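You operate a simulated robot arm through the tools that you are given. There is no shell and no other tool. Be economical: measure what you need, move in short steps, check, and stop when the job is done.

Carry out the task below with a simulated robot arm. There is one attempt and no reset: what you move stays moved.

TASK
Wind the long pale bundle on, then beat the neck flat with the red mallet.
Fine: take the bundle from the winder's straw rack; cradle back and anvil block under the neck before the blows; put the mallet back on the ledge; the blue stub stays chucked; leave the red stub and the short bundle.

It is judged by the outcome, as a careful person would: the job done as asked, and still so three seconds after it is handed in. It fails if anything else is knocked over, pushed out of place, dropped, spilled or broken.

THE ROBOT
A 6-joint arm with a two-finger parallel gripper on a trunk, on a base that drives. Base frame: it is fixed to the floor where the robot stands at the start and does not move with it; the origin is under the middle of the robot, x ahead of it, y to its left, z up. Lengths are in m, angles in rad, forces in N, time in s.
With the tool pointing down near the work surface it reaches from about 0.2 to 0.84 m from the robot's upright axis, wherever it stands. Its first joint turns from -2.897 to 2.897 rad. Places, roughly: anvil block [0.6, 1, 0.9]; long pale bundle (41x6x6 cm) [0.5, 0, 0.9]; red mallet [0.25, 1.25, 0.75]; short pale bundle (31x6x6 cm) [0.8, 0.1, 1.2]. Payload 3.91 kg.
The TCP is the grasp point between the finger pads, 0.03 m short of the fingertips. In the tool frame z runs along the fingers and y along their closing line. The gripper opens to 0.11 m. The fingers are 0.02 m wide and 0.01 m thick; the gripper's body (0.048 by 0.112 m) begins 0.055 m behind the TCP.
Orientation is told as [roll, pitch, yaw] about the base's x, y, z axes, in that order, counted from this pose: with the fingers straight down and closing along the base's y, the tool's x points along the base's -x, its y along +y and its z along -z.

THE INTERFACE
- The arm moves only by the tool move_arm. Its argument "moves" is a list of rows, each a list of 2 entries, a list of its own where there are three numbers: the shift along the tool's x, y, z in units of 20 mm (1.0 is 20 mm), then the turn, a rotation vector about the tool's x, y, z in units of 6 degrees (1.0 is 6 degrees). In form: [[[dx, dy, dz], [ax, ay, az]], ...]. A call has 1 to 12 rows; each row shifts and turns the commanded pose from where the row before left it, along the tool's axes as they then stand. "hand" is the finger opening in m, from 0 to 0.11, set as the call begins (left out, the last holds). A call with a number of a shift or a turn outside -1 to 1 is refused whole. A row lasts 0.2 s, in which the tool goes at most 0.05 m and 0.15 rad; a call with a longer step from one row to the next is refused whole, and so is a gripper value outside its range. A pose out of reach is approached as far as the arm can. The call stops where the force on the tool passes 90 N (or 10 N more than at its start, if that is more) or the arm is blocked; 0.2 s more then pass. Each finger travels about 0.108 m/s and halts on what it meets, pressing with about 28 N; the grip force reading is that of the motor and also rises with nothing between the fingers. The clock runs only during rows and for 0.2 s after the last one: add rows that do not move to give the fingers time. The reply holds the time, the measured pose of the TCP, the force on the tool along the base axes, the opening and the grip force, in the units named above and with some noise, with the torque about the TCP (base axes, N m) and any sound that the robot's microphone picked up, and new pictures: "show" is both (left out), scene, wrist or none.
- Cameras (640 x 400 px; columns grow to the right, rows downward): "scene" is now at [-0.0816, 0.0279, 1.4472]; the picture's right is [0.31, -0.95, 0.00], its down [-0.48, -0.16, -0.87] and it looks along [0.82, 0.27, -0.50] (base axes); focal length 251 px, centre (320, 200). "wrist" rides on the gripper at [0.077, 0.007, -0.114] in the tool frame; the picture's right is [-0.09, 1.00, 0.00], its down [-0.80, -0.07, -0.59] and it looks along [-0.59, -0.05, 0.80] (tool axes); focal length 270 px, centre (320, 200). There is no depth. A picture from a camera that has moved, and an enlarged one, comes with that camera's place and axes in the base frame and with its lens.
- move_column(by): slides the trunk up (or, below 0, down) by that many m; the arm and the scene camera ride with it, the base frame stays. It gives what a move gives, with no picture.
- drive_base(legs): drives the robot by 1 to 6 legs, each [ahead, left, turn to the left] in m, m and rad, along the robot's own axes; the way and the turn of a leg run together, so that a leg with both is an arc; at most 1.5 m and 3.142 rad a leg. The arm and the cameras ride along, it lands a little off, and it stops where it bumps. It gives what a move gives, and a new picture of the scene camera.
- turn_head(pan, tilt): turns the head with the scene camera to pan (to the left, within 1.501 rad either way) and tilt (down, from -0.506 to 1.204), counted from straight ahead of the robot. It gives what a move gives, and a new picture of the scene camera.
- zoom(camera, box): a new picture of the part [left, top, right, bottom] of that camera's present view, enlarged. It takes no simulated time.
- hand_in(): hands the job in; it is judged then, once.

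Work in short steps. Places have to be worked out from the pictures, the camera data and where the tool is seen: move nearer, look again, correct. Check each grasp and each placing, and mend what went wrong. You have 120 turns and 260 pictures in all, those below and enlarged ones among them. Open the gripper and draw the arm clear of the work before you hand the job in, unless the task says otherwise; then end with one line.

The tools are called as a command line: name --argument value ..., lists and objects as JSON in quotes. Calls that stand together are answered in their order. move_arm: Moves the arm, as the interface text tells. Its arguments: {"type":"object","properties":{"moves":{"type":"array"},"hand":{"type":"number"},"show":{"type":"string","enum":["both","scene","wrist","none"]}},"required":["moves"]} The other tools are called the same way: move_column (by) slides the trunk up or down; drive_base (legs) drives the base; turn_head (pan, tilt) turns the head that bears the scene camera; zoom (camera, box) takes an enlarged picture of a part of a camera's view; hand_in () hands the job in.

At the start:

```text
time: 0.0
tcp_pos: [0.2501, 0.3423, 1.2702]
tcp_rot: [0.0, -0.001, 0.0]
wrist_force: [-0.9, 0.5, 0.0]
wrist_torque: [0.0, -0.02, 0.01]
width: 0.1097
grip_force: 0.0
trunk travel left (down, up): [-0.375, 0.165]
robot x, y, heading: [0.0046, 0.0031, 0.003]
head pan, tilt: [0.316, 0.525]
```

scene: 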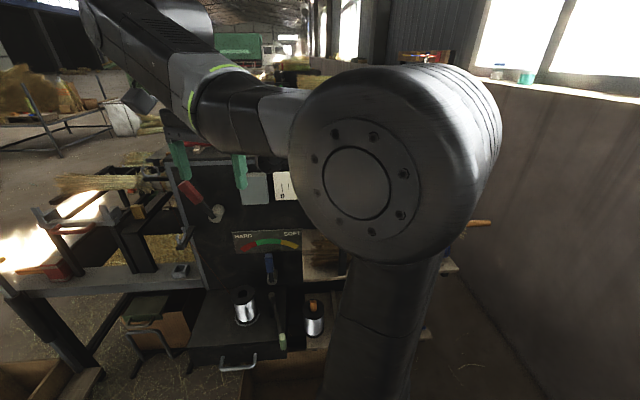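
wrist: 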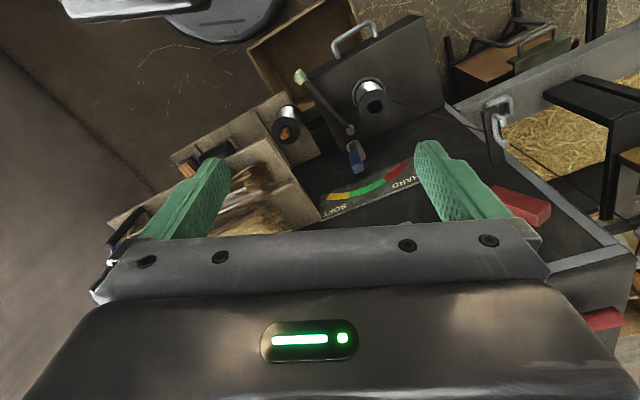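

The arm blocks much of the scene view. I'll look around with the head first.

turn_head --pan 0.9 --tilt 0.6

turn_head --pan -0.3 --tilt 0.6

zoom --camera "wrist" --box '[100, 0, 640, 240]'

```text
time: 1.0
tcp_pos: [0.2496, 0.3431, 1.2698]
tcp_rot: [0.0, 0.0, 0.003]
wrist_force: [-0.2, -0.6, 1.5]
wrist_torque: [-0.02, 0.0, 0.01]
width: 0.1099
grip_force: 0.1
trunk travel left (down, up): [-0.375, 0.165]
robot x, y, heading: [0.0029, 0.0008, -0.001]
head pan, tilt: [0.901, 0.6]
camera scene: at [-0.1126, 0.069, 1.4405], right [0.78, -0.62, 0.0], down [-0.35, -0.44, -0.83], along [0.51, 0.65, -0.56], focal length 251 px, centre (320, 200)
```

scene: 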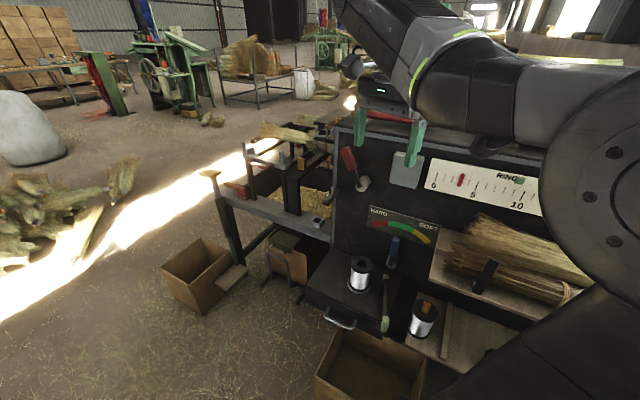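

```text
time: 2.4
tcp_pos: [0.2483, 0.3419, 1.2693]
tcp_rot: [0.0, -0.001, 0.001]
wrist_force: [-0.5, -0.3, 0.6]
wrist_torque: [-0.04, 0.01, -0.01]
width: 0.11
grip_force: 0.0
trunk travel left (down, up): [-0.375, 0.165]
robot x, y, heading: [-0.0024, -0.0006, 0.001]
head pan, tilt: [-0.3, 0.6]
camera scene: at [-0.0831, -0.0263, 1.4405], right [-0.29, -0.96, 0.0], down [-0.54, 0.17, -0.83], along [0.79, -0.24, -0.56], focal length 251 px, centre (320, 200)
```

scene: 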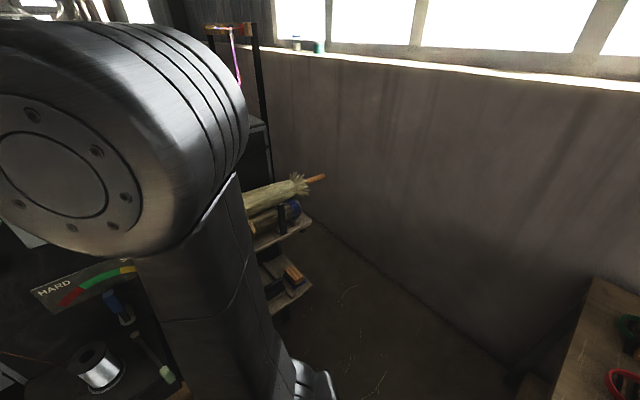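

```text
1.19 times, centred on (370, 120) of wrist
camera zoom: at [0.1741, 0.3492, 1.3841], right [0.09, 1.0, 0.0], down [0.8, -0.07, 0.59], along [0.59, -0.05, -0.8], focal length 320 px, centre (261, 295)
```

zoom: 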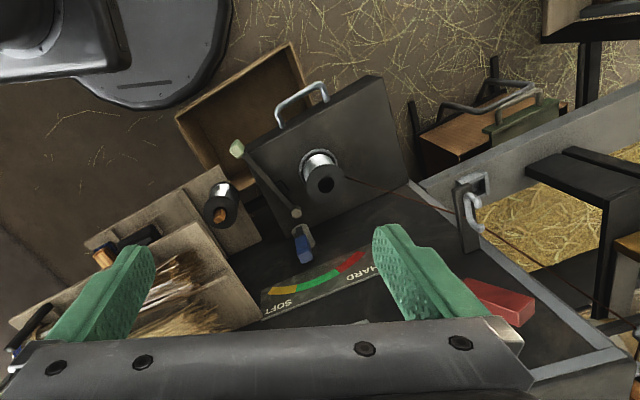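

The winder is in front-left with dials. I'll move the view closer by raising the trunk and look at pan angles around the workpiece.

move_column --by 0.16

turn_head --pan 0.75 --tilt 0.75

zoom --camera "scene" --box '[120, 60, 440, 260]'

zoom --camera "wrist" --box '[400, 0, 640, 250]'

```text
time: 4.2
tcp_pos: [0.2494, 0.3409, 1.4303]
tcp_rot: [0.001, 0.001, 0.0]
wrist_force: [-0.3, 0.2, 0.8]
wrist_torque: [-0.02, 0.0, -0.04]
width: 0.1098
grip_force: 0.1
trunk travel left (down, up): [-0.535, 0.005]
robot x, y, heading: [0.0006, 0.0021, -0.001]
head pan, tilt: [-0.3, 0.6]
```

```text
time: 5.5
tcp_pos: [0.2498, 0.3421, 1.4297]
tcp_rot: [0.0, -0.001, 0.002]
wrist_force: [0.8, -1.1, 1.1]
wrist_torque: [0.0, 0.01, -0.02]
width: 0.1101
grip_force: 0.1
trunk travel left (down, up): [-0.535, 0.005]
robot x, y, heading: [-0.0003, -0.0016, -0.0]
head pan, tilt: [0.75, 0.75]
camera scene: at [-0.1068, 0.0563, 1.5877], right [0.68, -0.73, 0.0], down [-0.5, -0.46, -0.73], along [0.54, 0.5, -0.68], focal length 251 px, centre (320, 200)
```

scene: 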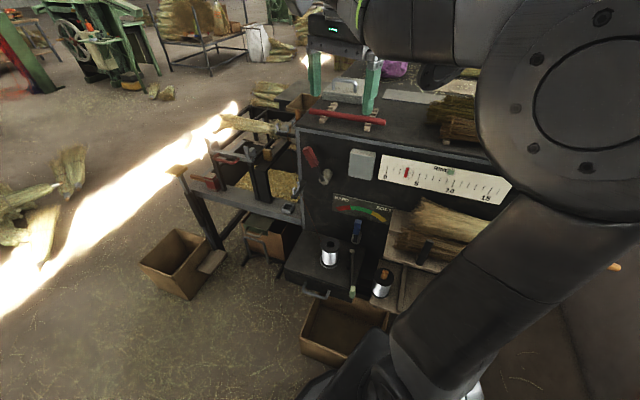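

```text
2.00 times, centred on (280, 160) of scene
camera zoom: at [-0.1068, 0.0563, 1.5877], right [0.68, -0.73, 0.0], down [-0.5, -0.46, -0.73], along [0.54, 0.5, -0.68], focal length 503 px, centre (400, 280)
```

zoom: 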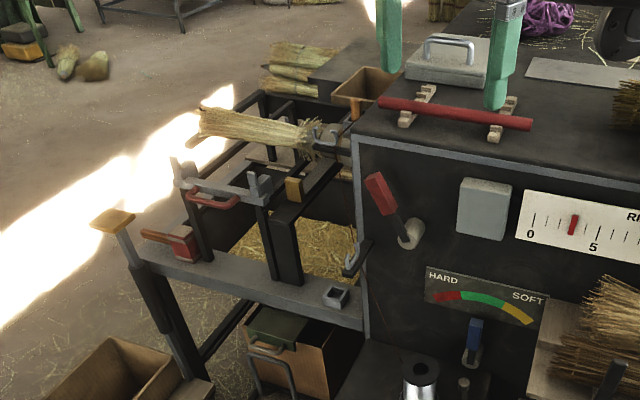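

```text
1.60 times, centred on (520, 125) of wrist
camera zoom: at [0.1741, 0.3492, 1.5441], right [0.09, 1.0, 0.0], down [0.8, -0.07, 0.59], along [0.59, -0.05, -0.8], focal length 432 px, centre (0, 320)
```

zoom: 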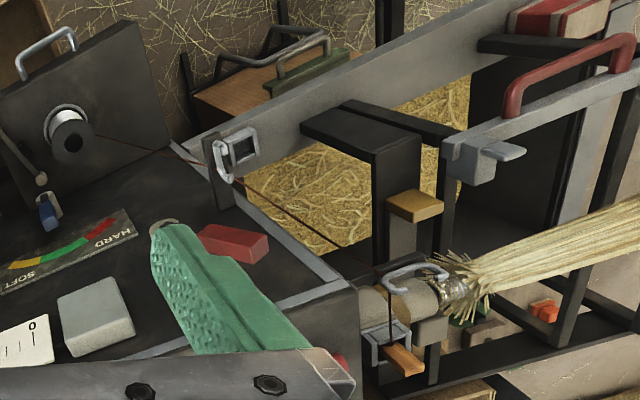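

The winder's chuck, cradle (red handle), ledge and mallet are at the left. I'll zoom more into details from here before driving.

zoom --camera "scene" --box '[170, 80, 330, 220]'

zoom --camera "scene" --box '[280, 150, 440, 310]'

drive_base --legs '[[0, 0.35, 0]]'

```text
2.86 times, centred on (250, 150) of scene
camera zoom: at [-0.1068, 0.0563, 1.5877], right [0.68, -0.73, 0.0], down [-0.5, -0.46, -0.73], along [0.54, 0.5, -0.68], focal length 718 px, centre (520, 343)
```

zoom: 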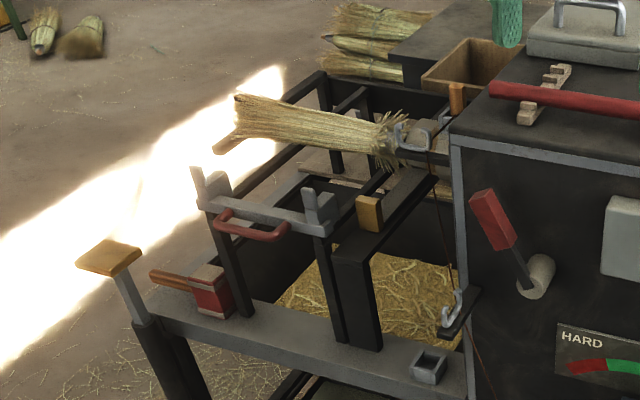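

```text
2.50 times, centred on (360, 230) of scene
camera zoom: at [-0.1068, 0.0563, 1.5877], right [0.68, -0.73, 0.0], down [-0.5, -0.46, -0.73], along [0.54, 0.5, -0.68], focal length 628 px, centre (220, 125)
```

zoom: 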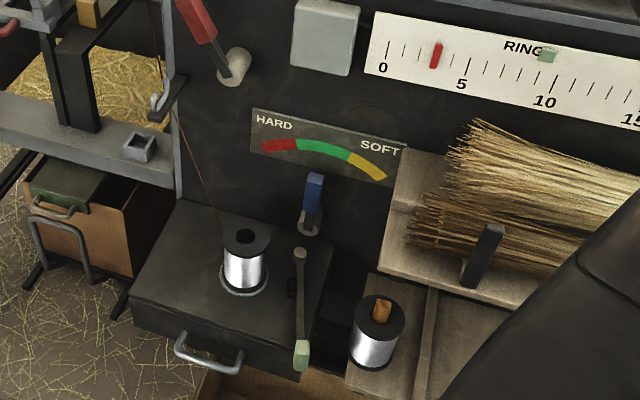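

```text
time: 6.6
tcp_pos: [0.2494, 0.3896, 1.4301]
tcp_rot: [0.0, -0.003, -0.001]
wrist_force: [-0.3, -0.3, 0.3]
wrist_torque: [-0.03, -0.05, -0.02]
width: 0.1098
grip_force: 0.1
trunk travel left (down, up): [-0.535, 0.005]
robot x, y, heading: [-0.0009, 0.049, 0.002]
head pan, tilt: [0.75, 0.75]
stopped in leg 1: the robot was blocked; the commanded pose is now the measured one
camera scene: at [-0.1067, 0.1041, 1.5876], right [0.68, -0.73, 0.0], down [-0.5, -0.47, -0.73], along [0.53, 0.5, -0.68], focal length 251 px, centre (320, 200)
```

scene: 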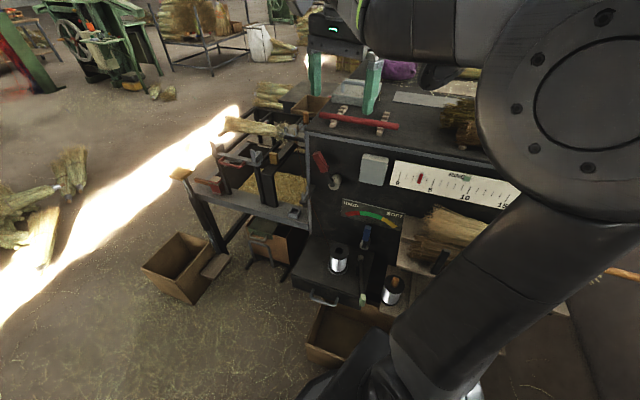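

Blocked, likely by the floor box in front of the winder. I'll back off, go left, and look at the winding area from there.

drive_base --legs '[[-0.3, -0.03, 0], [0, 0.75, 0]]'

turn_head --pan 0.2 --tilt 0.55

```text
time: 12.3
tcp_pos: [-0.0422, 1.121, 1.4297]
tcp_rot: [0.001, -0.001, -0.004]
wrist_force: [-0.7, 0.5, 0.2]
wrist_torque: [-0.01, 0.02, -0.05]
width: 0.1101
grip_force: 0.0
trunk travel left (down, up): [-0.535, 0.005]
robot x, y, heading: [-0.2931, 0.784, -0.011]
head pan, tilt: [0.75, 0.75]
camera scene: at [-0.4005, 0.8377, 1.5876], right [0.68, -0.73, 0.0], down [-0.5, -0.46, -0.73], along [0.54, 0.5, -0.68], focal length 251 px, centre (320, 200)
```

scene: 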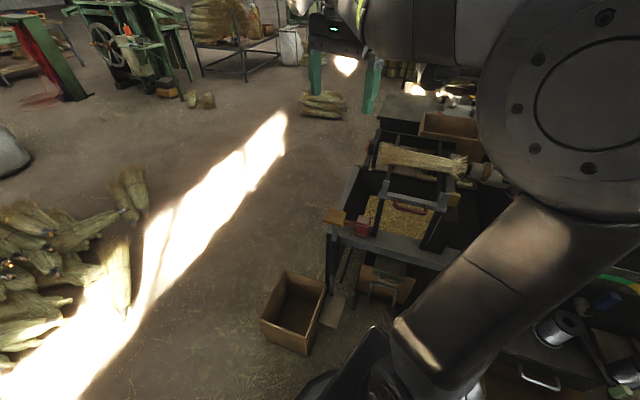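

```text
time: 13.3
tcp_pos: [-0.0418, 1.1206, 1.4303]
tcp_rot: [0.002, 0.0, -0.006]
wrist_force: [0.4, 0.1, -0.1]
wrist_torque: [-0.03, 0.01, 0.0]
width: 0.1096
grip_force: 0.1
trunk travel left (down, up): [-0.535, 0.005]
robot x, y, heading: [-0.2894, 0.7816, -0.006]
head pan, tilt: [0.201, 0.55]
camera scene: at [-0.3734, 0.7985, 1.605], right [0.2, -0.98, 0.0], down [-0.51, -0.1, -0.85], along [0.84, 0.17, -0.52], focal length 251 px, centre (320, 200)
```

scene: 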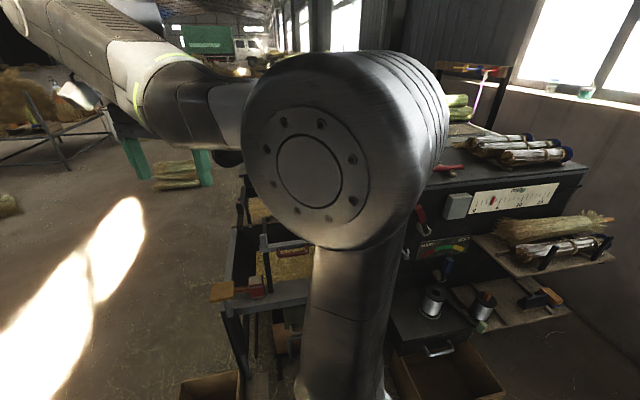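

The rack is visible on the right now; zoom in on it.

zoom --camera "scene" --box '[380, 90, 640, 370]'

zoom --camera "scene" --box '[470, 160, 620, 260]'

drive_base --legs '[[0, 0, -0.9]]'

turn_head --pan 1.1 --tilt 0.6

```text
1.43 times, centred on (510, 230) of scene
camera zoom: at [-0.3734, 0.7985, 1.605], right [0.2, -0.98, 0.0], down [-0.51, -0.1, -0.85], along [0.84, 0.17, -0.52], focal length 359 px, centre (49, 157)
```

zoom: 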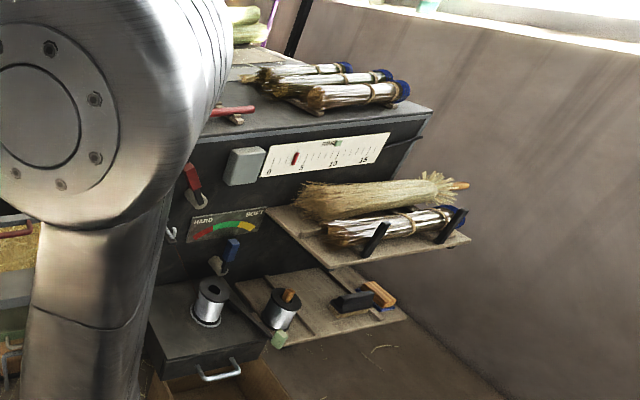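

```text
4.00 times, centred on (545, 210) of scene
camera zoom: at [-0.3734, 0.7985, 1.605], right [0.2, -0.98, 0.0], down [-0.51, -0.1, -0.85], along [0.84, 0.17, -0.52], focal length 1006 px, centre (-580, 160)
```

zoom: 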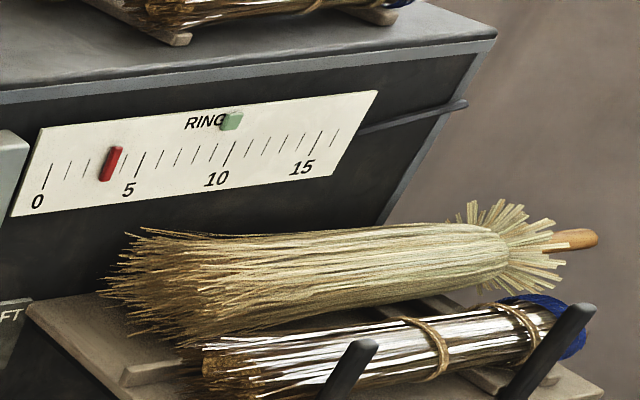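

```text
time: 16.0
tcp_pos: [0.1301, 0.7961, 1.4303]
tcp_rot: [0.001, 0.001, -0.903]
wrist_force: [0.0, -0.3, -0.8]
wrist_torque: [0.0, 0.02, 0.02]
width: 0.1099
grip_force: 0.0
trunk travel left (down, up): [-0.535, 0.005]
robot x, y, heading: [-0.2975, 0.78, -0.901]
head pan, tilt: [0.201, 0.55]
camera scene: at [-0.3281, 0.8554, 1.605], right [-0.65, -0.76, 0.0], down [-0.4, 0.34, -0.85], along [0.65, -0.55, -0.52], focal length 251 px, centre (320, 200)
```

scene: 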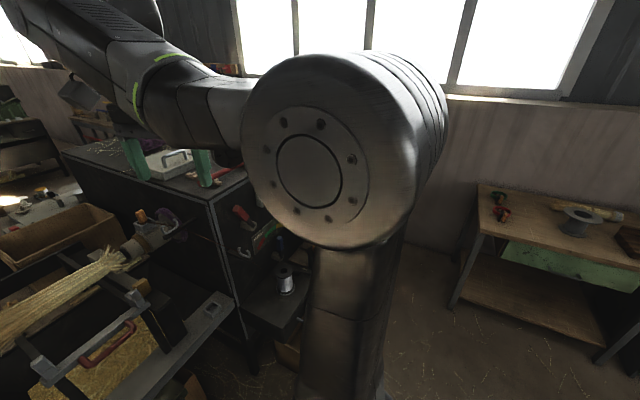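

```text
time: 17.2
tcp_pos: [0.13, 0.7962, 1.4305]
tcp_rot: [0.001, -0.002, -0.904]
wrist_force: [-0.2, -0.6, -0.4]
wrist_torque: [-0.04, -0.01, 0.0]
width: 0.1102
grip_force: 0.0
trunk travel left (down, up): [-0.535, 0.005]
robot x, y, heading: [-0.2907, 0.7809, -0.901]
head pan, tilt: [1.1, 0.6]
camera scene: at [-0.3101, 0.9307, 1.6005], right [0.2, -0.98, 0.0], down [-0.55, -0.11, -0.83], along [0.81, 0.16, -0.56], focal length 251 px, centre (320, 200)
```

scene: 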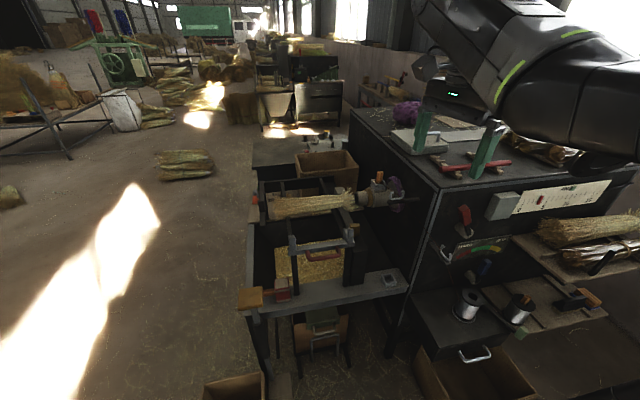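

Good view. Zoom in on the winding area, chuck and rack.

zoom --camera "scene" --box '[230, 140, 430, 265]'

zoom --camera "scene" --box '[330, 150, 430, 225]'

zoom --camera "scene" --box '[230, 225, 420, 345]'

zoom --camera "scene" --box '[400, 170, 640, 370]'

```text
3.20 times, centred on (330, 202) of scene
camera zoom: at [-0.3101, 0.9307, 1.6005], right [0.2, -0.98, 0.0], down [-0.55, -0.11, -0.83], along [0.81, 0.16, -0.56], focal length 804 px, centre (288, 192)
```

zoom: 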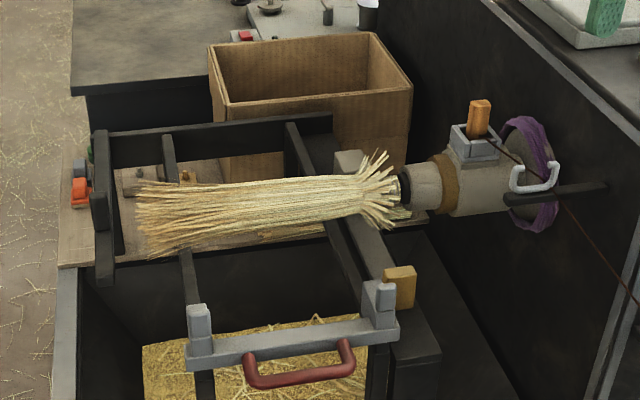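

```text
5.33 times, centred on (380, 188) of scene
camera zoom: at [-0.3101, 0.9307, 1.6005], right [0.2, -0.98, 0.0], down [-0.55, -0.11, -0.83], along [0.81, 0.16, -0.56], focal length 1341 px, centre (0, 267)
```

zoom: 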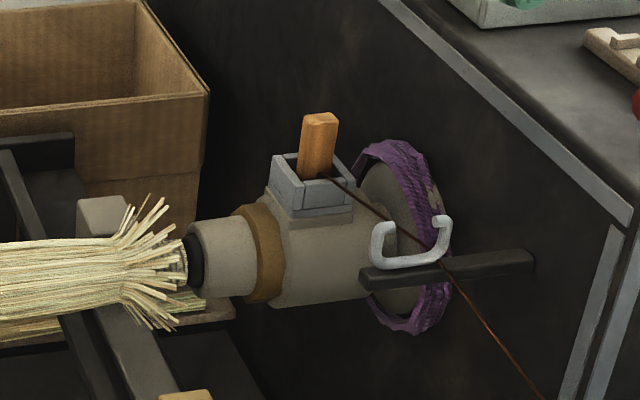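

```text
3.33 times, centred on (325, 285) of scene
camera zoom: at [-0.3101, 0.9307, 1.6005], right [0.2, -0.98, 0.0], down [-0.55, -0.11, -0.83], along [0.81, 0.16, -0.56], focal length 838 px, centre (303, -83)
```

zoom: 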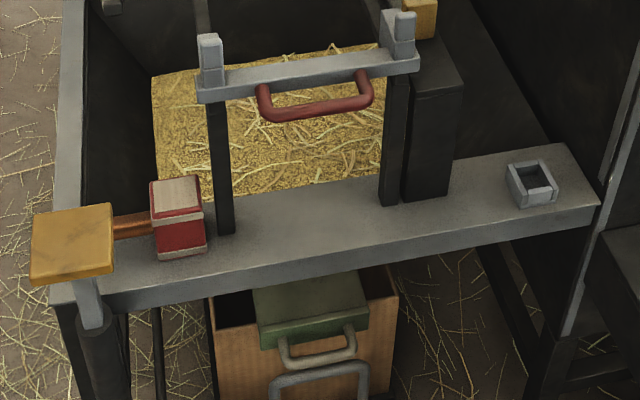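

```text
2.00 times, centred on (520, 270) of scene
camera zoom: at [-0.3101, 0.9307, 1.6005], right [0.2, -0.98, 0.0], down [-0.55, -0.11, -0.83], along [0.81, 0.16, -0.56], focal length 503 px, centre (-80, 60)
```

zoom: 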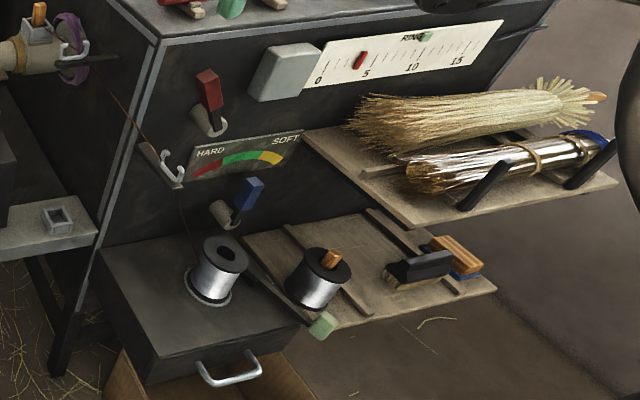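

The zoom is truly sharp, so I'll use tighter zooms on the neck, rack and machine top.

zoom --camera "scene" --box '[325, 175, 389, 215]'

zoom --camera "scene" --box '[520, 195, 640, 270]'

zoom --camera "scene" --box '[360, 90, 600, 220]'

zoom --camera "wrist" --box '[0, 0, 640, 400]'

```text
10.00 times, centred on (357, 195) of scene
camera zoom: at [-0.3101, 0.9307, 1.6005], right [0.2, -0.98, 0.0], down [-0.55, -0.11, -0.83], along [0.81, 0.16, -0.56], focal length 2514 px, centre (-50, 250)
```

zoom: 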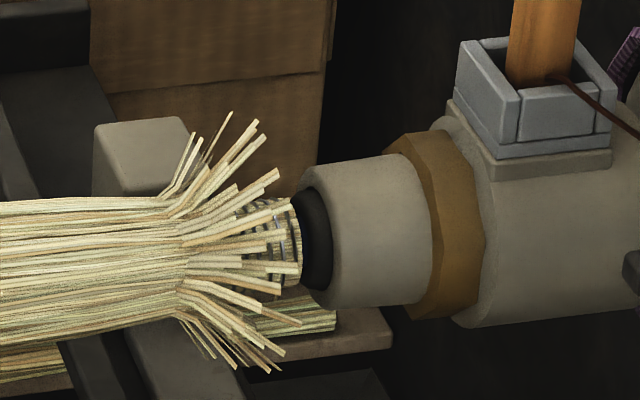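

```text
5.33 times, centred on (580, 232) of scene
camera zoom: at [-0.3101, 0.9307, 1.6005], right [0.2, -0.98, 0.0], down [-0.55, -0.11, -0.83], along [0.81, 0.16, -0.56], focal length 1341 px, centre (-1067, 27)
```

zoom: 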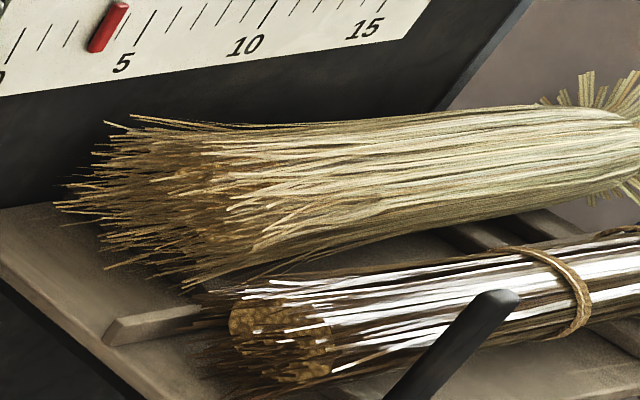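

```text
2.67 times, centred on (480, 155) of scene
camera zoom: at [-0.3101, 0.9307, 1.6005], right [0.2, -0.98, 0.0], down [-0.55, -0.11, -0.83], along [0.81, 0.16, -0.56], focal length 670 px, centre (-107, 320)
```

zoom: 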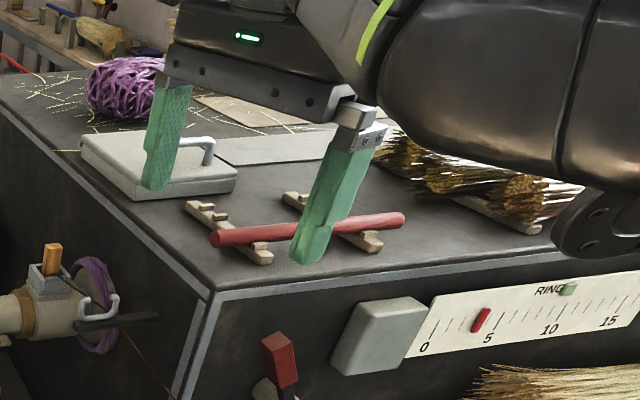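

```text
1.00 times, centred on (320, 200) of wrist (not enlarged: the box is as wide or as high as the picture)
camera zoom: at [0.0879, 0.8613, 1.5446], right [0.84, 0.55, 0.0], down [0.44, -0.67, 0.6], along [0.33, -0.5, -0.8], focal length 270 px, centre (320, 200)
```

zoom: 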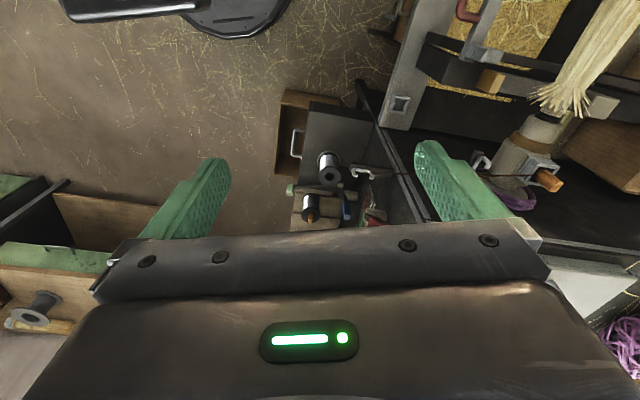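

The rack has a loose flared straw bundle and a tied one with a blue end; I need a better look. I'll drive right and look at the rack and machine top.

drive_base --legs '[[0.62, -0.5, 0]]'

turn_head --pan 1.1 --tilt 0.5

```text
time: 21.5
tcp_pos: [0.1178, -0.0023, 1.4308]
tcp_rot: [0.003, 0.0, -0.896]
wrist_force: [-0.9, 0.2, -0.3]
wrist_torque: [0.04, -0.01, -0.02]
width: 0.1101
grip_force: 0.1
trunk travel left (down, up): [-0.535, 0.005]
robot x, y, heading: [-0.3069, -0.0229, -0.895]
head pan, tilt: [1.1, 0.6]
camera scene: at [-0.3225, 0.1296, 1.6006], right [0.2, -0.98, 0.0], down [-0.55, -0.11, -0.83], along [0.81, 0.17, -0.56], focal length 251 px, centre (320, 200)
```

scene: 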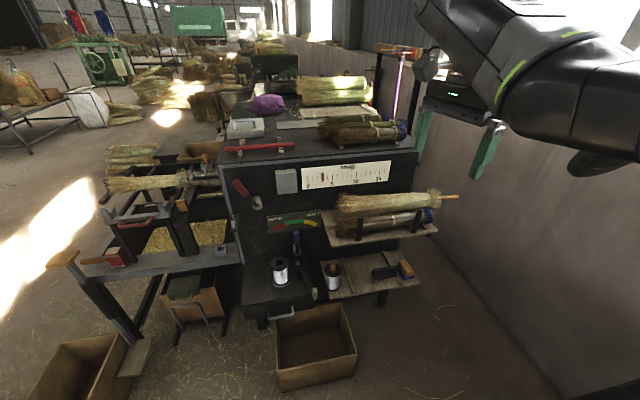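

```text
time: 22.2
tcp_pos: [0.1176, -0.0018, 1.4292]
tcp_rot: [0.003, -0.003, -0.896]
wrist_force: [0.3, 0.3, 1.2]
wrist_torque: [-0.03, 0.0, 0.01]
width: 0.1102
grip_force: 0.0
trunk travel left (down, up): [-0.535, 0.005]
robot x, y, heading: [-0.301, -0.0221, -0.899]
head pan, tilt: [1.1, 0.499]
camera scene: at [-0.3199, 0.1306, 1.6096], right [0.2, -0.98, 0.0], down [-0.47, -0.1, -0.88], along [0.86, 0.18, -0.48], focal length 251 px, centre (320, 200)
```

scene: 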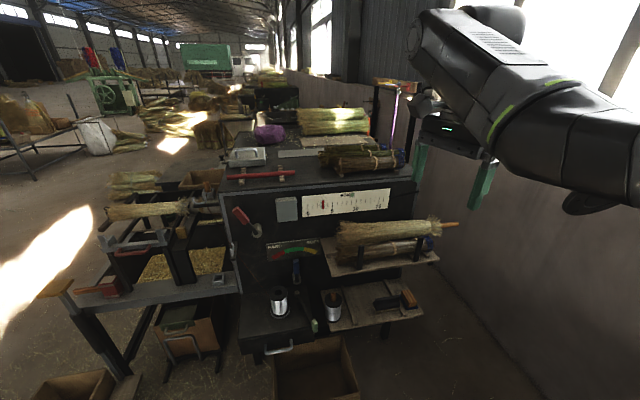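

Excellent overview. Zooms on the rack, the top, the panel and the winding area.

zoom --camera "scene" --box '[300, 190, 470, 296]'

zoom --camera "scene" --box '[210, 100, 430, 215]'

zoom --camera "scene" --box '[220, 170, 400, 350]'

zoom --camera "scene" --box '[40, 160, 250, 350]'

```text
3.76 times, centred on (385, 243) of scene
camera zoom: at [-0.3199, 0.1306, 1.6096], right [0.2, -0.98, 0.0], down [-0.47, -0.1, -0.88], along [0.86, 0.18, -0.48], focal length 946 px, centre (75, 38)
```

zoom: 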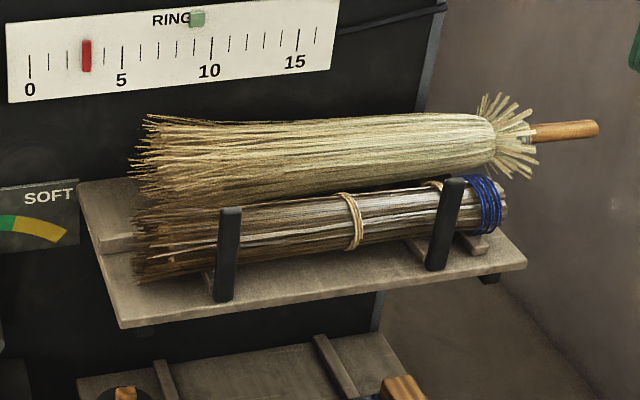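

```text
2.91 times, centred on (320, 158) of scene
camera zoom: at [-0.3199, 0.1306, 1.6096], right [0.2, -0.98, 0.0], down [-0.47, -0.1, -0.88], along [0.86, 0.18, -0.48], focal length 731 px, centre (320, 324)
```

zoom: 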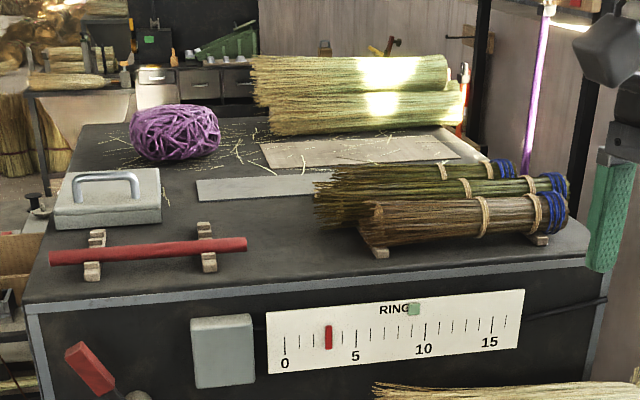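

```text
2.22 times, centred on (310, 260) of scene
camera zoom: at [-0.3199, 0.1306, 1.6096], right [0.2, -0.98, 0.0], down [-0.47, -0.1, -0.88], along [0.86, 0.18, -0.48], focal length 559 px, centre (342, 67)
```

zoom: 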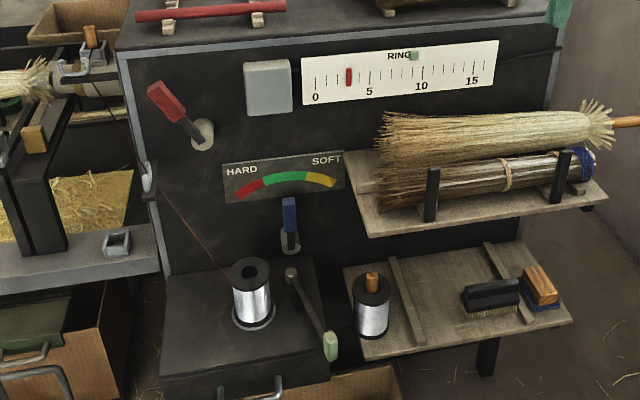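

```text
2.11 times, centred on (145, 255) of scene
camera zoom: at [-0.3199, 0.1306, 1.6096], right [0.2, -0.98, 0.0], down [-0.47, -0.1, -0.88], along [0.86, 0.18, -0.48], focal length 529 px, centre (688, 84)
```

zoom: 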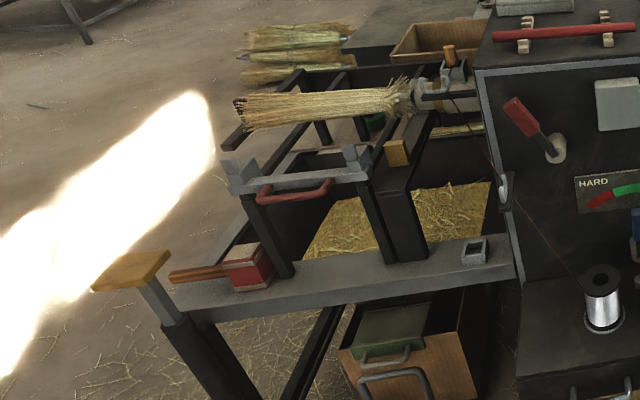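

I judge the winder to be yawed ~0.38 rad clockwise; the tied bundle with the blue band in the pegged rack (~41x6 cm, centre near (0.58,0.03,0.88)) is the long one, its sibling on top the short one. I align the robot with the winder and move nearer the rack.

drive_base --legs '[[0, 0, 1.28], [0.22, 0.0, 0]]'

turn_head --pan 0.7 --tilt 0.6

zoom --camera "wrist" --box '[0, 0, 640, 400]'

```text
time: 27.0
tcp_pos: [0.0112, 0.469, 1.4298]
tcp_rot: [0.002, -0.001, 0.371]
wrist_force: [0.6, 0.3, 0.1]
wrist_torque: [-0.01, 0.01, 0.01]
width: 0.11
grip_force: 0.0
trunk travel left (down, up): [-0.535, 0.005]
robot x, y, heading: [-0.0977, 0.0623, 0.366]
head pan, tilt: [1.1, 0.499]
camera scene: at [-0.2445, 0.0894, 1.6097], right [0.99, -0.1, 0.0], down [-0.05, -0.48, -0.88], along [0.09, 0.87, -0.48], focal length 251 px, centre (320, 200)
```

scene: 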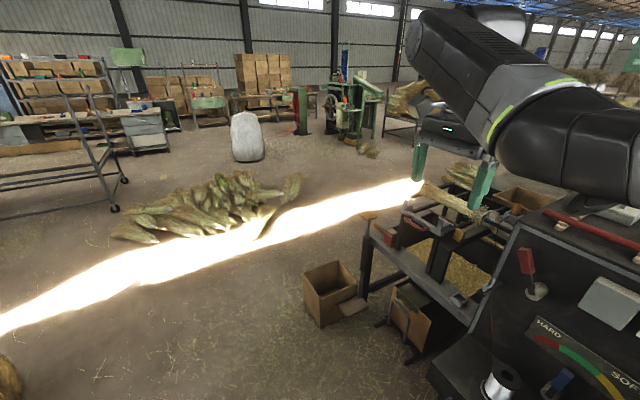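

```text
time: 27.9
tcp_pos: [0.0105, 0.4693, 1.43]
tcp_rot: [0.003, -0.002, 0.371]
wrist_force: [0.0, -0.1, 1.0]
wrist_torque: [-0.03, 0.0, 0.0]
width: 0.1099
grip_force: 0.1
trunk travel left (down, up): [-0.535, 0.005]
robot x, y, heading: [-0.0966, 0.0618, 0.371]
head pan, tilt: [0.7, 0.6]
camera scene: at [-0.2125, 0.076, 1.6005], right [0.88, -0.48, 0.0], down [-0.27, -0.5, -0.83], along [0.4, 0.72, -0.56], focal length 251 px, centre (320, 200)
```

scene: 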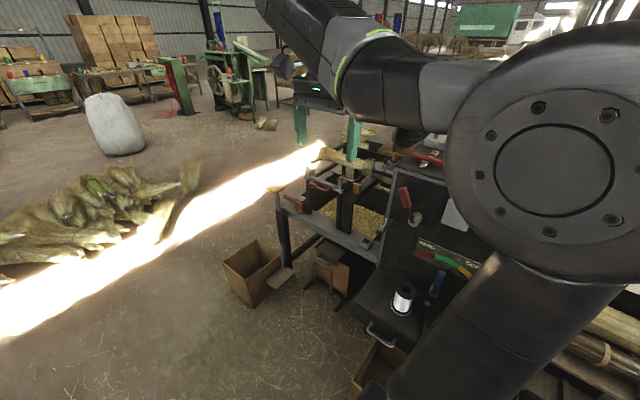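

```text
1.00 times, centred on (320, 200) of wrist (not enlarged: the box is as wide or as high as the picture)
camera zoom: at [-0.0624, 0.4479, 1.5446], right [-0.28, 0.96, 0.0], down [0.77, 0.22, 0.6], along [0.57, 0.17, -0.8], focal length 270 px, centre (320, 200)
```

zoom: 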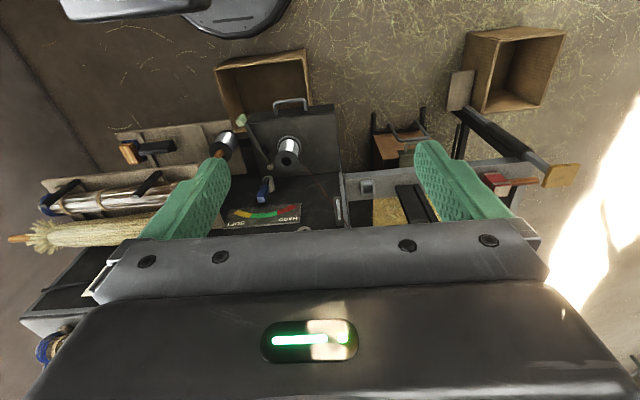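

The robot is aligned with the winder. Now I swing the tool right, over toward the rack, at safe height.

move_arm --moves '[[[-0.6, -1, 0], [0, 0, 0]], [[-0.6, -1, 0], [0, 0, 0]], [[-0.6, -1, 0], [0, 0, 0]], [[-0.6, -1, 0], [0, 0, 0]], [[-0.6, -1, 0], [0, 0, 0]], [[-0.6, -1, 0], [0, 0, 0]], [[-0.6, -1, 0], [0, 0, 0]], [[-0.6, -1, 0], [0, 0, 0]], [[-0.6, -1, 0], [0, 0, 0]], [[-0.6, -1, 0], [0, 0, 0]], [[-0.6, -1, 0], [0, 0, 0]], [[-0.6, -1, 0], [0, 0, 0]]]' --show "none"

drive_base --legs '[[0, -0.3, 0]]'

zoom --camera "wrist" --box '[0, 0, 640, 400]'

```text
time: 30.5
tcp_pos: [0.2314, 0.2979, 1.4305]
tcp_rot: [0.003, 0.001, 0.372]
wrist_force: [-0.9, -0.8, 0.1]
wrist_torque: [-0.02, -0.04, -0.03]
width: 0.1101
grip_force: 0.1
trunk travel left (down, up): [-0.535, 0.005]
robot x, y, heading: [-0.1003, 0.06, 0.37]
head pan, tilt: [0.7, 0.6]
```

```text
time: 32.5
tcp_pos: [0.3361, 0.0259, 1.4306]
tcp_rot: [0.001, -0.001, 0.368]
wrist_force: [0.1, 0.3, 0.4]
wrist_torque: [0.04, 0.04, 0.01]
width: 0.1102
grip_force: 0.1
trunk travel left (down, up): [-0.535, 0.005]
robot x, y, heading: [0.0035, -0.2087, 0.366]
head pan, tilt: [0.7, 0.6]
camera scene: at [-0.1079, -0.1942, 1.6006], right [0.88, -0.48, 0.0], down [-0.27, -0.49, -0.83], along [0.4, 0.72, -0.56], focal length 251 px, centre (320, 200)
```

scene: 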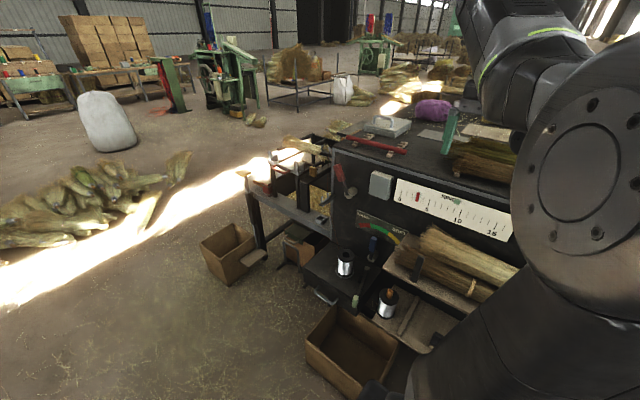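

```text
1.00 times, centred on (320, 200) of wrist (not enlarged: the box is as wide or as high as the picture)
camera zoom: at [0.2629, 0.0051, 1.5447], right [-0.27, 0.96, 0.0], down [0.77, 0.22, 0.6], along [0.57, 0.16, -0.8], focal length 270 px, centre (320, 200)
```

zoom: 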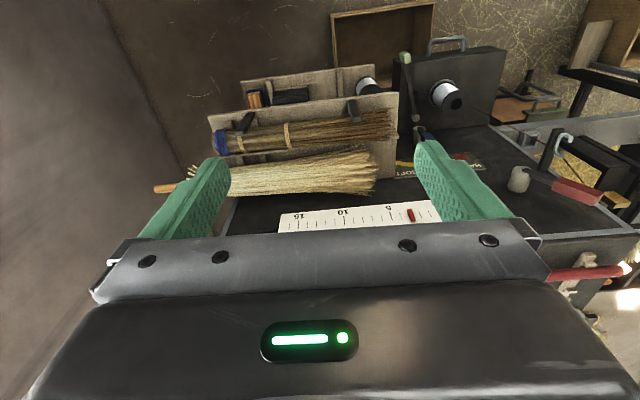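

I triangulate the bundle centre at about (0.52, 0.04, 0.93), axis yaw ~0.38. Zooming in to see clearances around it.

zoom --camera "wrist" --box '[190, 60, 430, 210]'

zoom --camera "scene" --box '[360, 200, 540, 340]'

```text
2.67 times, centred on (310, 135) of wrist
camera zoom: at [0.2629, 0.0051, 1.5447], right [-0.27, 0.96, 0.0], down [0.77, 0.22, 0.6], along [0.57, 0.16, -0.8], focal length 721 px, centre (347, 373)
```

zoom: 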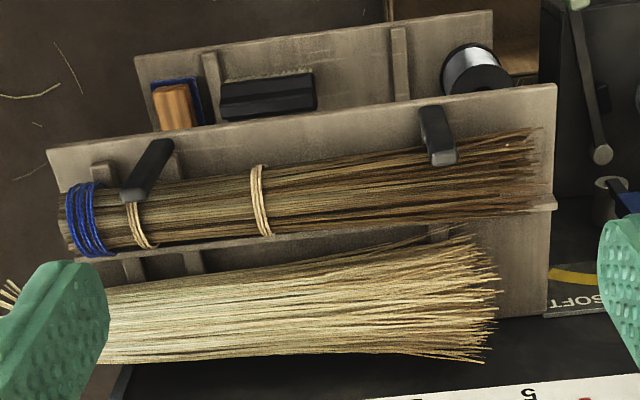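

```text
2.86 times, centred on (450, 270) of scene
camera zoom: at [-0.1079, -0.1942, 1.6006], right [0.88, -0.48, 0.0], down [-0.27, -0.49, -0.83], along [0.4, 0.72, -0.56], focal length 718 px, centre (-51, 0)
```

zoom: 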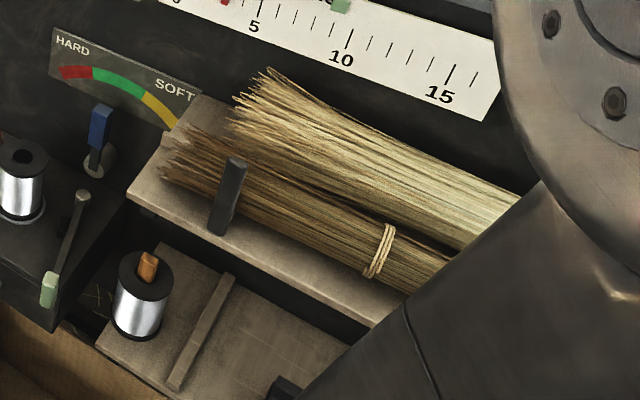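

The brown tied bundle is 41 cm long at (0.52,0.035,0.933); the pale flared one behind leaves ~2 cm. I move above it with 8 cm opening, then lower by the trunk.

move_arm --moves '[[[-1, -0.3, 0], [0, 0, -0.12]], [[-1, -0.3, 0], [0, 0, 0]], [[-1, -0.3, 0], [0, 0, 0]], [[-1, -0.3, 0], [0, 0, 0]], [[-1, -0.3, 0], [0, 0, 0]], [[-1, -0.35, 0], [0, 0, 0]], [[-1, -0.35, 0], [0, 0, 0]], [[-1, -0.35, 0], [0, 0, 0]], [[-0.75, -0.3, 0], [0, 0, 0]], [[0, 0, 0], [0, 0, 0]]]' --hand 0.082 --show "none"

move_column --by -0.36

move_arm --moves '[[[0, 0, 0], [0, 0, 0]]]' --show "both"

```text
time: 34.7
tcp_pos: [0.5207, 0.0398, 1.4273]
tcp_rot: [0.002, -0.007, 0.38]
wrist_force: [0.6, 0.0, -0.6]
wrist_torque: [0.03, 0.02, 0.02]
width: 0.082
grip_force: 0.0
out of reach, approached as far as the arm can: row 9
trunk travel left (down, up): [-0.535, 0.005]
robot x, y, heading: [0.0042, -0.2104, 0.369]
head pan, tilt: [0.7, 0.6]
```

```text
time: 38.2
tcp_pos: [0.5195, 0.0397, 1.0668]
tcp_rot: [0.003, -0.007, 0.379]
wrist_force: [-0.3, -0.1, -0.3]
wrist_torque: [-0.01, 0.0, 0.0]
width: 0.0821
grip_force: 0.0
trunk travel left (down, up): [-0.175, 0.365]
robot x, y, heading: [0.0053, -0.2082, 0.364]
head pan, tilt: [0.7, 0.6]
```

```text
time: 38.6
tcp_pos: [0.52, 0.0403, 1.0679]
tcp_rot: [0.001, -0.008, 0.378]
wrist_force: [-0.2, 0.2, 0.0]
wrist_torque: [-0.01, 0.0, 0.01]
width: 0.0822
grip_force: 0.1
trunk travel left (down, up): [-0.175, 0.365]
robot x, y, heading: [0.0062, -0.2101, 0.369]
head pan, tilt: [0.7, 0.6]
camera scene: at [-0.1082, -0.1932, 1.2405], right [0.88, -0.48, 0.0], down [-0.27, -0.49, -0.83], along [0.4, 0.72, -0.56], focal length 251 px, centre (320, 200)
camera wrist: at [0.4471, 0.0181, 1.1806], right [-0.29, 0.96, 0.0], down [0.77, 0.23, 0.6], along [0.57, 0.17, -0.8], focal length 270 px, centre (320, 200)
```

scene: 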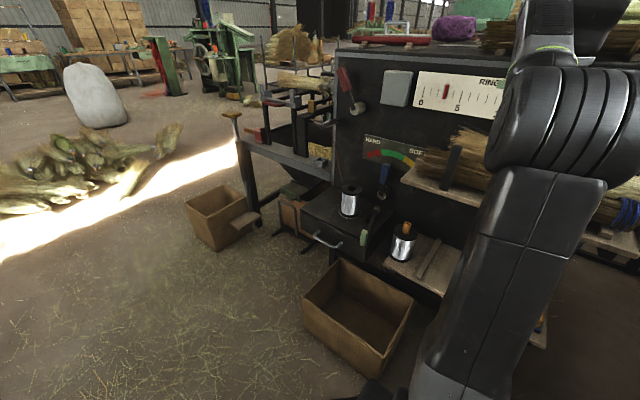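
wrist: 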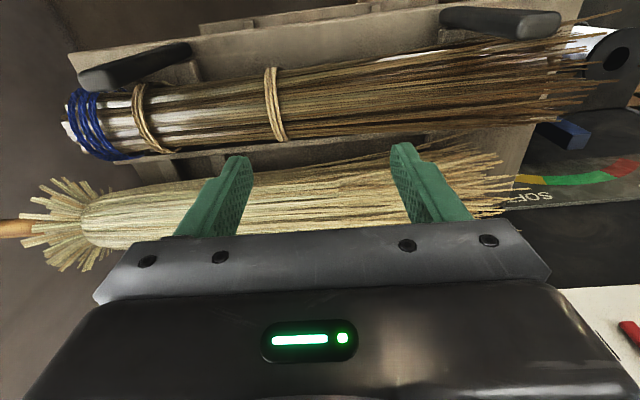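

The fingers close along the bundle axis, so I must turn the tool 90° (to yaw ≈ -1.19) before descending.

move_arm --moves '[[[0, 0, 0], [0, 0, 1]], [[0, 0, 0], [0, 0, 1]], [[0, 0, 0], [0, 0, 1]], [[0, 0, 0], [0, 0, 1]], [[0, 0, 0], [0, 0, 1]], [[0, 0, 0], [0, 0, 1]], [[0, 0, 0], [0, 0, 1]], [[0, 0, 0], [0, 0, 1]], [[0, 0, 0], [0, 0, 1]], [[0, 0, 0], [0, 0, 1]], [[0, 0, 0], [0, 0, 1]], [[0, 0, 0], [0, 0, 1]]]' --show "none"

move_arm --moves '[[[0, 0, 0], [0, 0, 1]], [[0, 0, 0], [0, 0, 1]], [[0, 0, 0], [0, 0, 1]], [[0, 0, 0], [0, 0, 0]]]' --show "wrist"

```text
time: 41.2
tcp_pos: [0.5195, 0.0407, 1.0673]
tcp_rot: [0.007, -0.001, -0.879]
wrist_force: [0.4, -0.2, 0.8]
wrist_torque: [-0.02, 0.04, 0.01]
width: 0.0821
grip_force: 0.1
trunk travel left (down, up): [-0.175, 0.365]
robot x, y, heading: [0.0049, -0.211, 0.367]
head pan, tilt: [0.7, 0.6]
```

```text
time: 42.2
tcp_pos: [0.5205, 0.0397, 1.0675]
tcp_rot: [0.008, 0.001, -1.194]
wrist_force: [-0.7, 0.3, 1.3]
wrist_torque: [0.0, 0.01, 0.0]
width: 0.0819
grip_force: 0.0
trunk travel left (down, up): [-0.175, 0.365]
robot x, y, heading: [0.005, -0.2096, 0.365]
head pan, tilt: [0.7, 0.6]
camera wrist: at [0.4986, 0.1142, 1.1815], right [0.96, 0.29, 0.01], down [0.23, -0.77, 0.59], along [0.17, -0.57, -0.81], focal length 270 px, centre (320, 200)
```

wrist: 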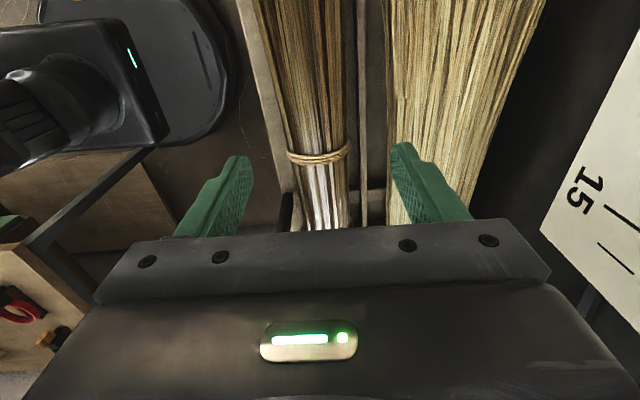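

The bundle is centred between the fingers and the pale one clears by ~1.5 cm. Descend to z≈0.94.

move_arm --moves '[[[0, 0, 1], [0, 0, 0]], [[0, 0, 1], [0, 0, 0]], [[0, 0, 1], [0, 0, 0]], [[0, 0, 0], [0, 0, 0]]]' --show "wrist"

move_arm --moves '[[[0, 0, 1], [0, 0, 0]], [[0, 0, 1], [0, 0, 0]], [[0, 0, 1], [0, 0, 0]], [[0, 0, 0.3], [0, 0, 0]]]' --show "wrist"

```text
time: 43.2
tcp_pos: [0.5204, 0.0388, 1.006]
tcp_rot: [0.008, 0.002, -1.192]
wrist_force: [0.4, 0.4, -0.2]
wrist_torque: [-0.01, 0.0, 0.02]
width: 0.082
grip_force: 0.0
trunk travel left (down, up): [-0.175, 0.365]
robot x, y, heading: [0.0037, -0.2107, 0.367]
head pan, tilt: [0.7, 0.6]
camera wrist: at [0.4993, 0.1142, 1.1206], right [0.96, 0.29, 0.01], down [0.23, -0.77, 0.59], along [0.17, -0.57, -0.81], focal length 270 px, centre (320, 200)
```

wrist: 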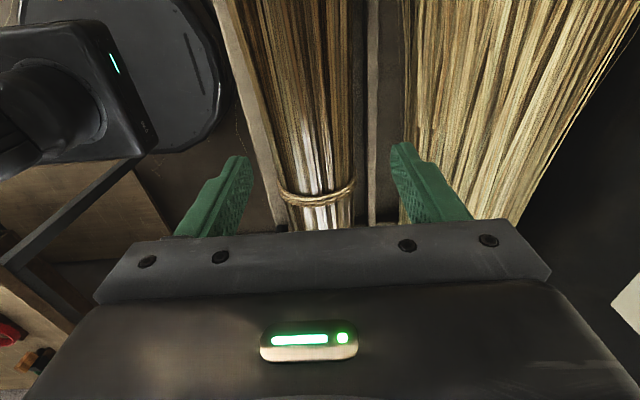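

```text
time: 44.2
tcp_pos: [0.5202, 0.039, 0.9511]
tcp_rot: [0.027, 0.0, -1.192]
wrist_force: [1.4, 4.2, 61.8]
wrist_torque: [1.04, -2.54, 0.01]
width: 0.0844
grip_force: 2.5
trunk travel left (down, up): [-0.175, 0.365]
robot x, y, heading: [0.0064, -0.2081, 0.367]
head pan, tilt: [0.7, 0.6]
camera wrist: at [0.4958, 0.1131, 1.0653], right [0.96, 0.29, 0.03], down [0.22, -0.78, 0.59], along [0.19, -0.56, -0.81], focal length 270 px, centre (320, 200)
```

wrist: 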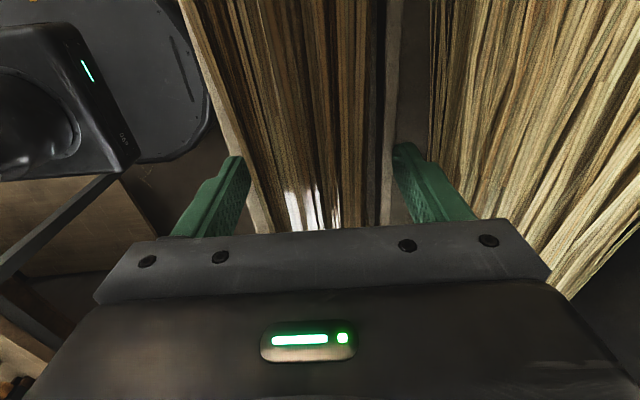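

A fingertip touches the shelf (62 N). I back up 1 cm and close.

move_arm --moves '[[[0, 0, -0.6], [0, 0, 0]], [[0, 0, 0], [0, 0, 0]]]' --show "none"

move_arm --moves '[[[0, 0, 0], [0, 0, 0]], [[0, 0, 0], [0, 0, 0]], [[0, 0, 0], [0, 0, 0]]]' --hand 0.0 --show "wrist"

```text
time: 44.8
tcp_pos: [0.5201, 0.0411, 0.9518]
tcp_rot: [0.005, 0.002, -1.19]
wrist_force: [1.5, 3.8, 18.1]
wrist_torque: [0.29, -0.84, 0.25]
width: 0.0834
grip_force: 1.7
trunk travel left (down, up): [-0.175, 0.365]
robot x, y, heading: [0.0029, -0.2123, 0.369]
head pan, tilt: [0.7, 0.6]
```

```text
time: 45.6
tcp_pos: [0.5214, 0.0395, 0.9517]
tcp_rot: [0.003, 0.0, -1.192]
wrist_force: [6.3, 2.5, 8.2]
wrist_torque: [0.14, -0.52, 0.04]
width: 0.052
grip_force: 27.8
trunk travel left (down, up): [-0.175, 0.365]
robot x, y, heading: [0.0061, -0.2094, 0.367]
head pan, tilt: [0.7, 0.6]
camera wrist: at [0.5, 0.1144, 1.0661], right [0.96, 0.29, 0.0], down [0.23, -0.77, 0.59], along [0.17, -0.57, -0.81], focal length 270 px, centre (320, 200)
```

wrist: 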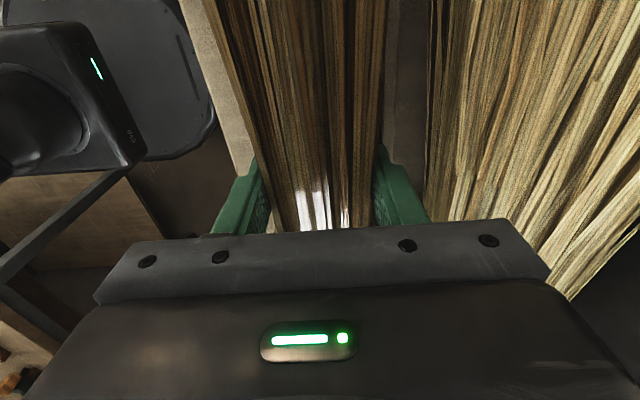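

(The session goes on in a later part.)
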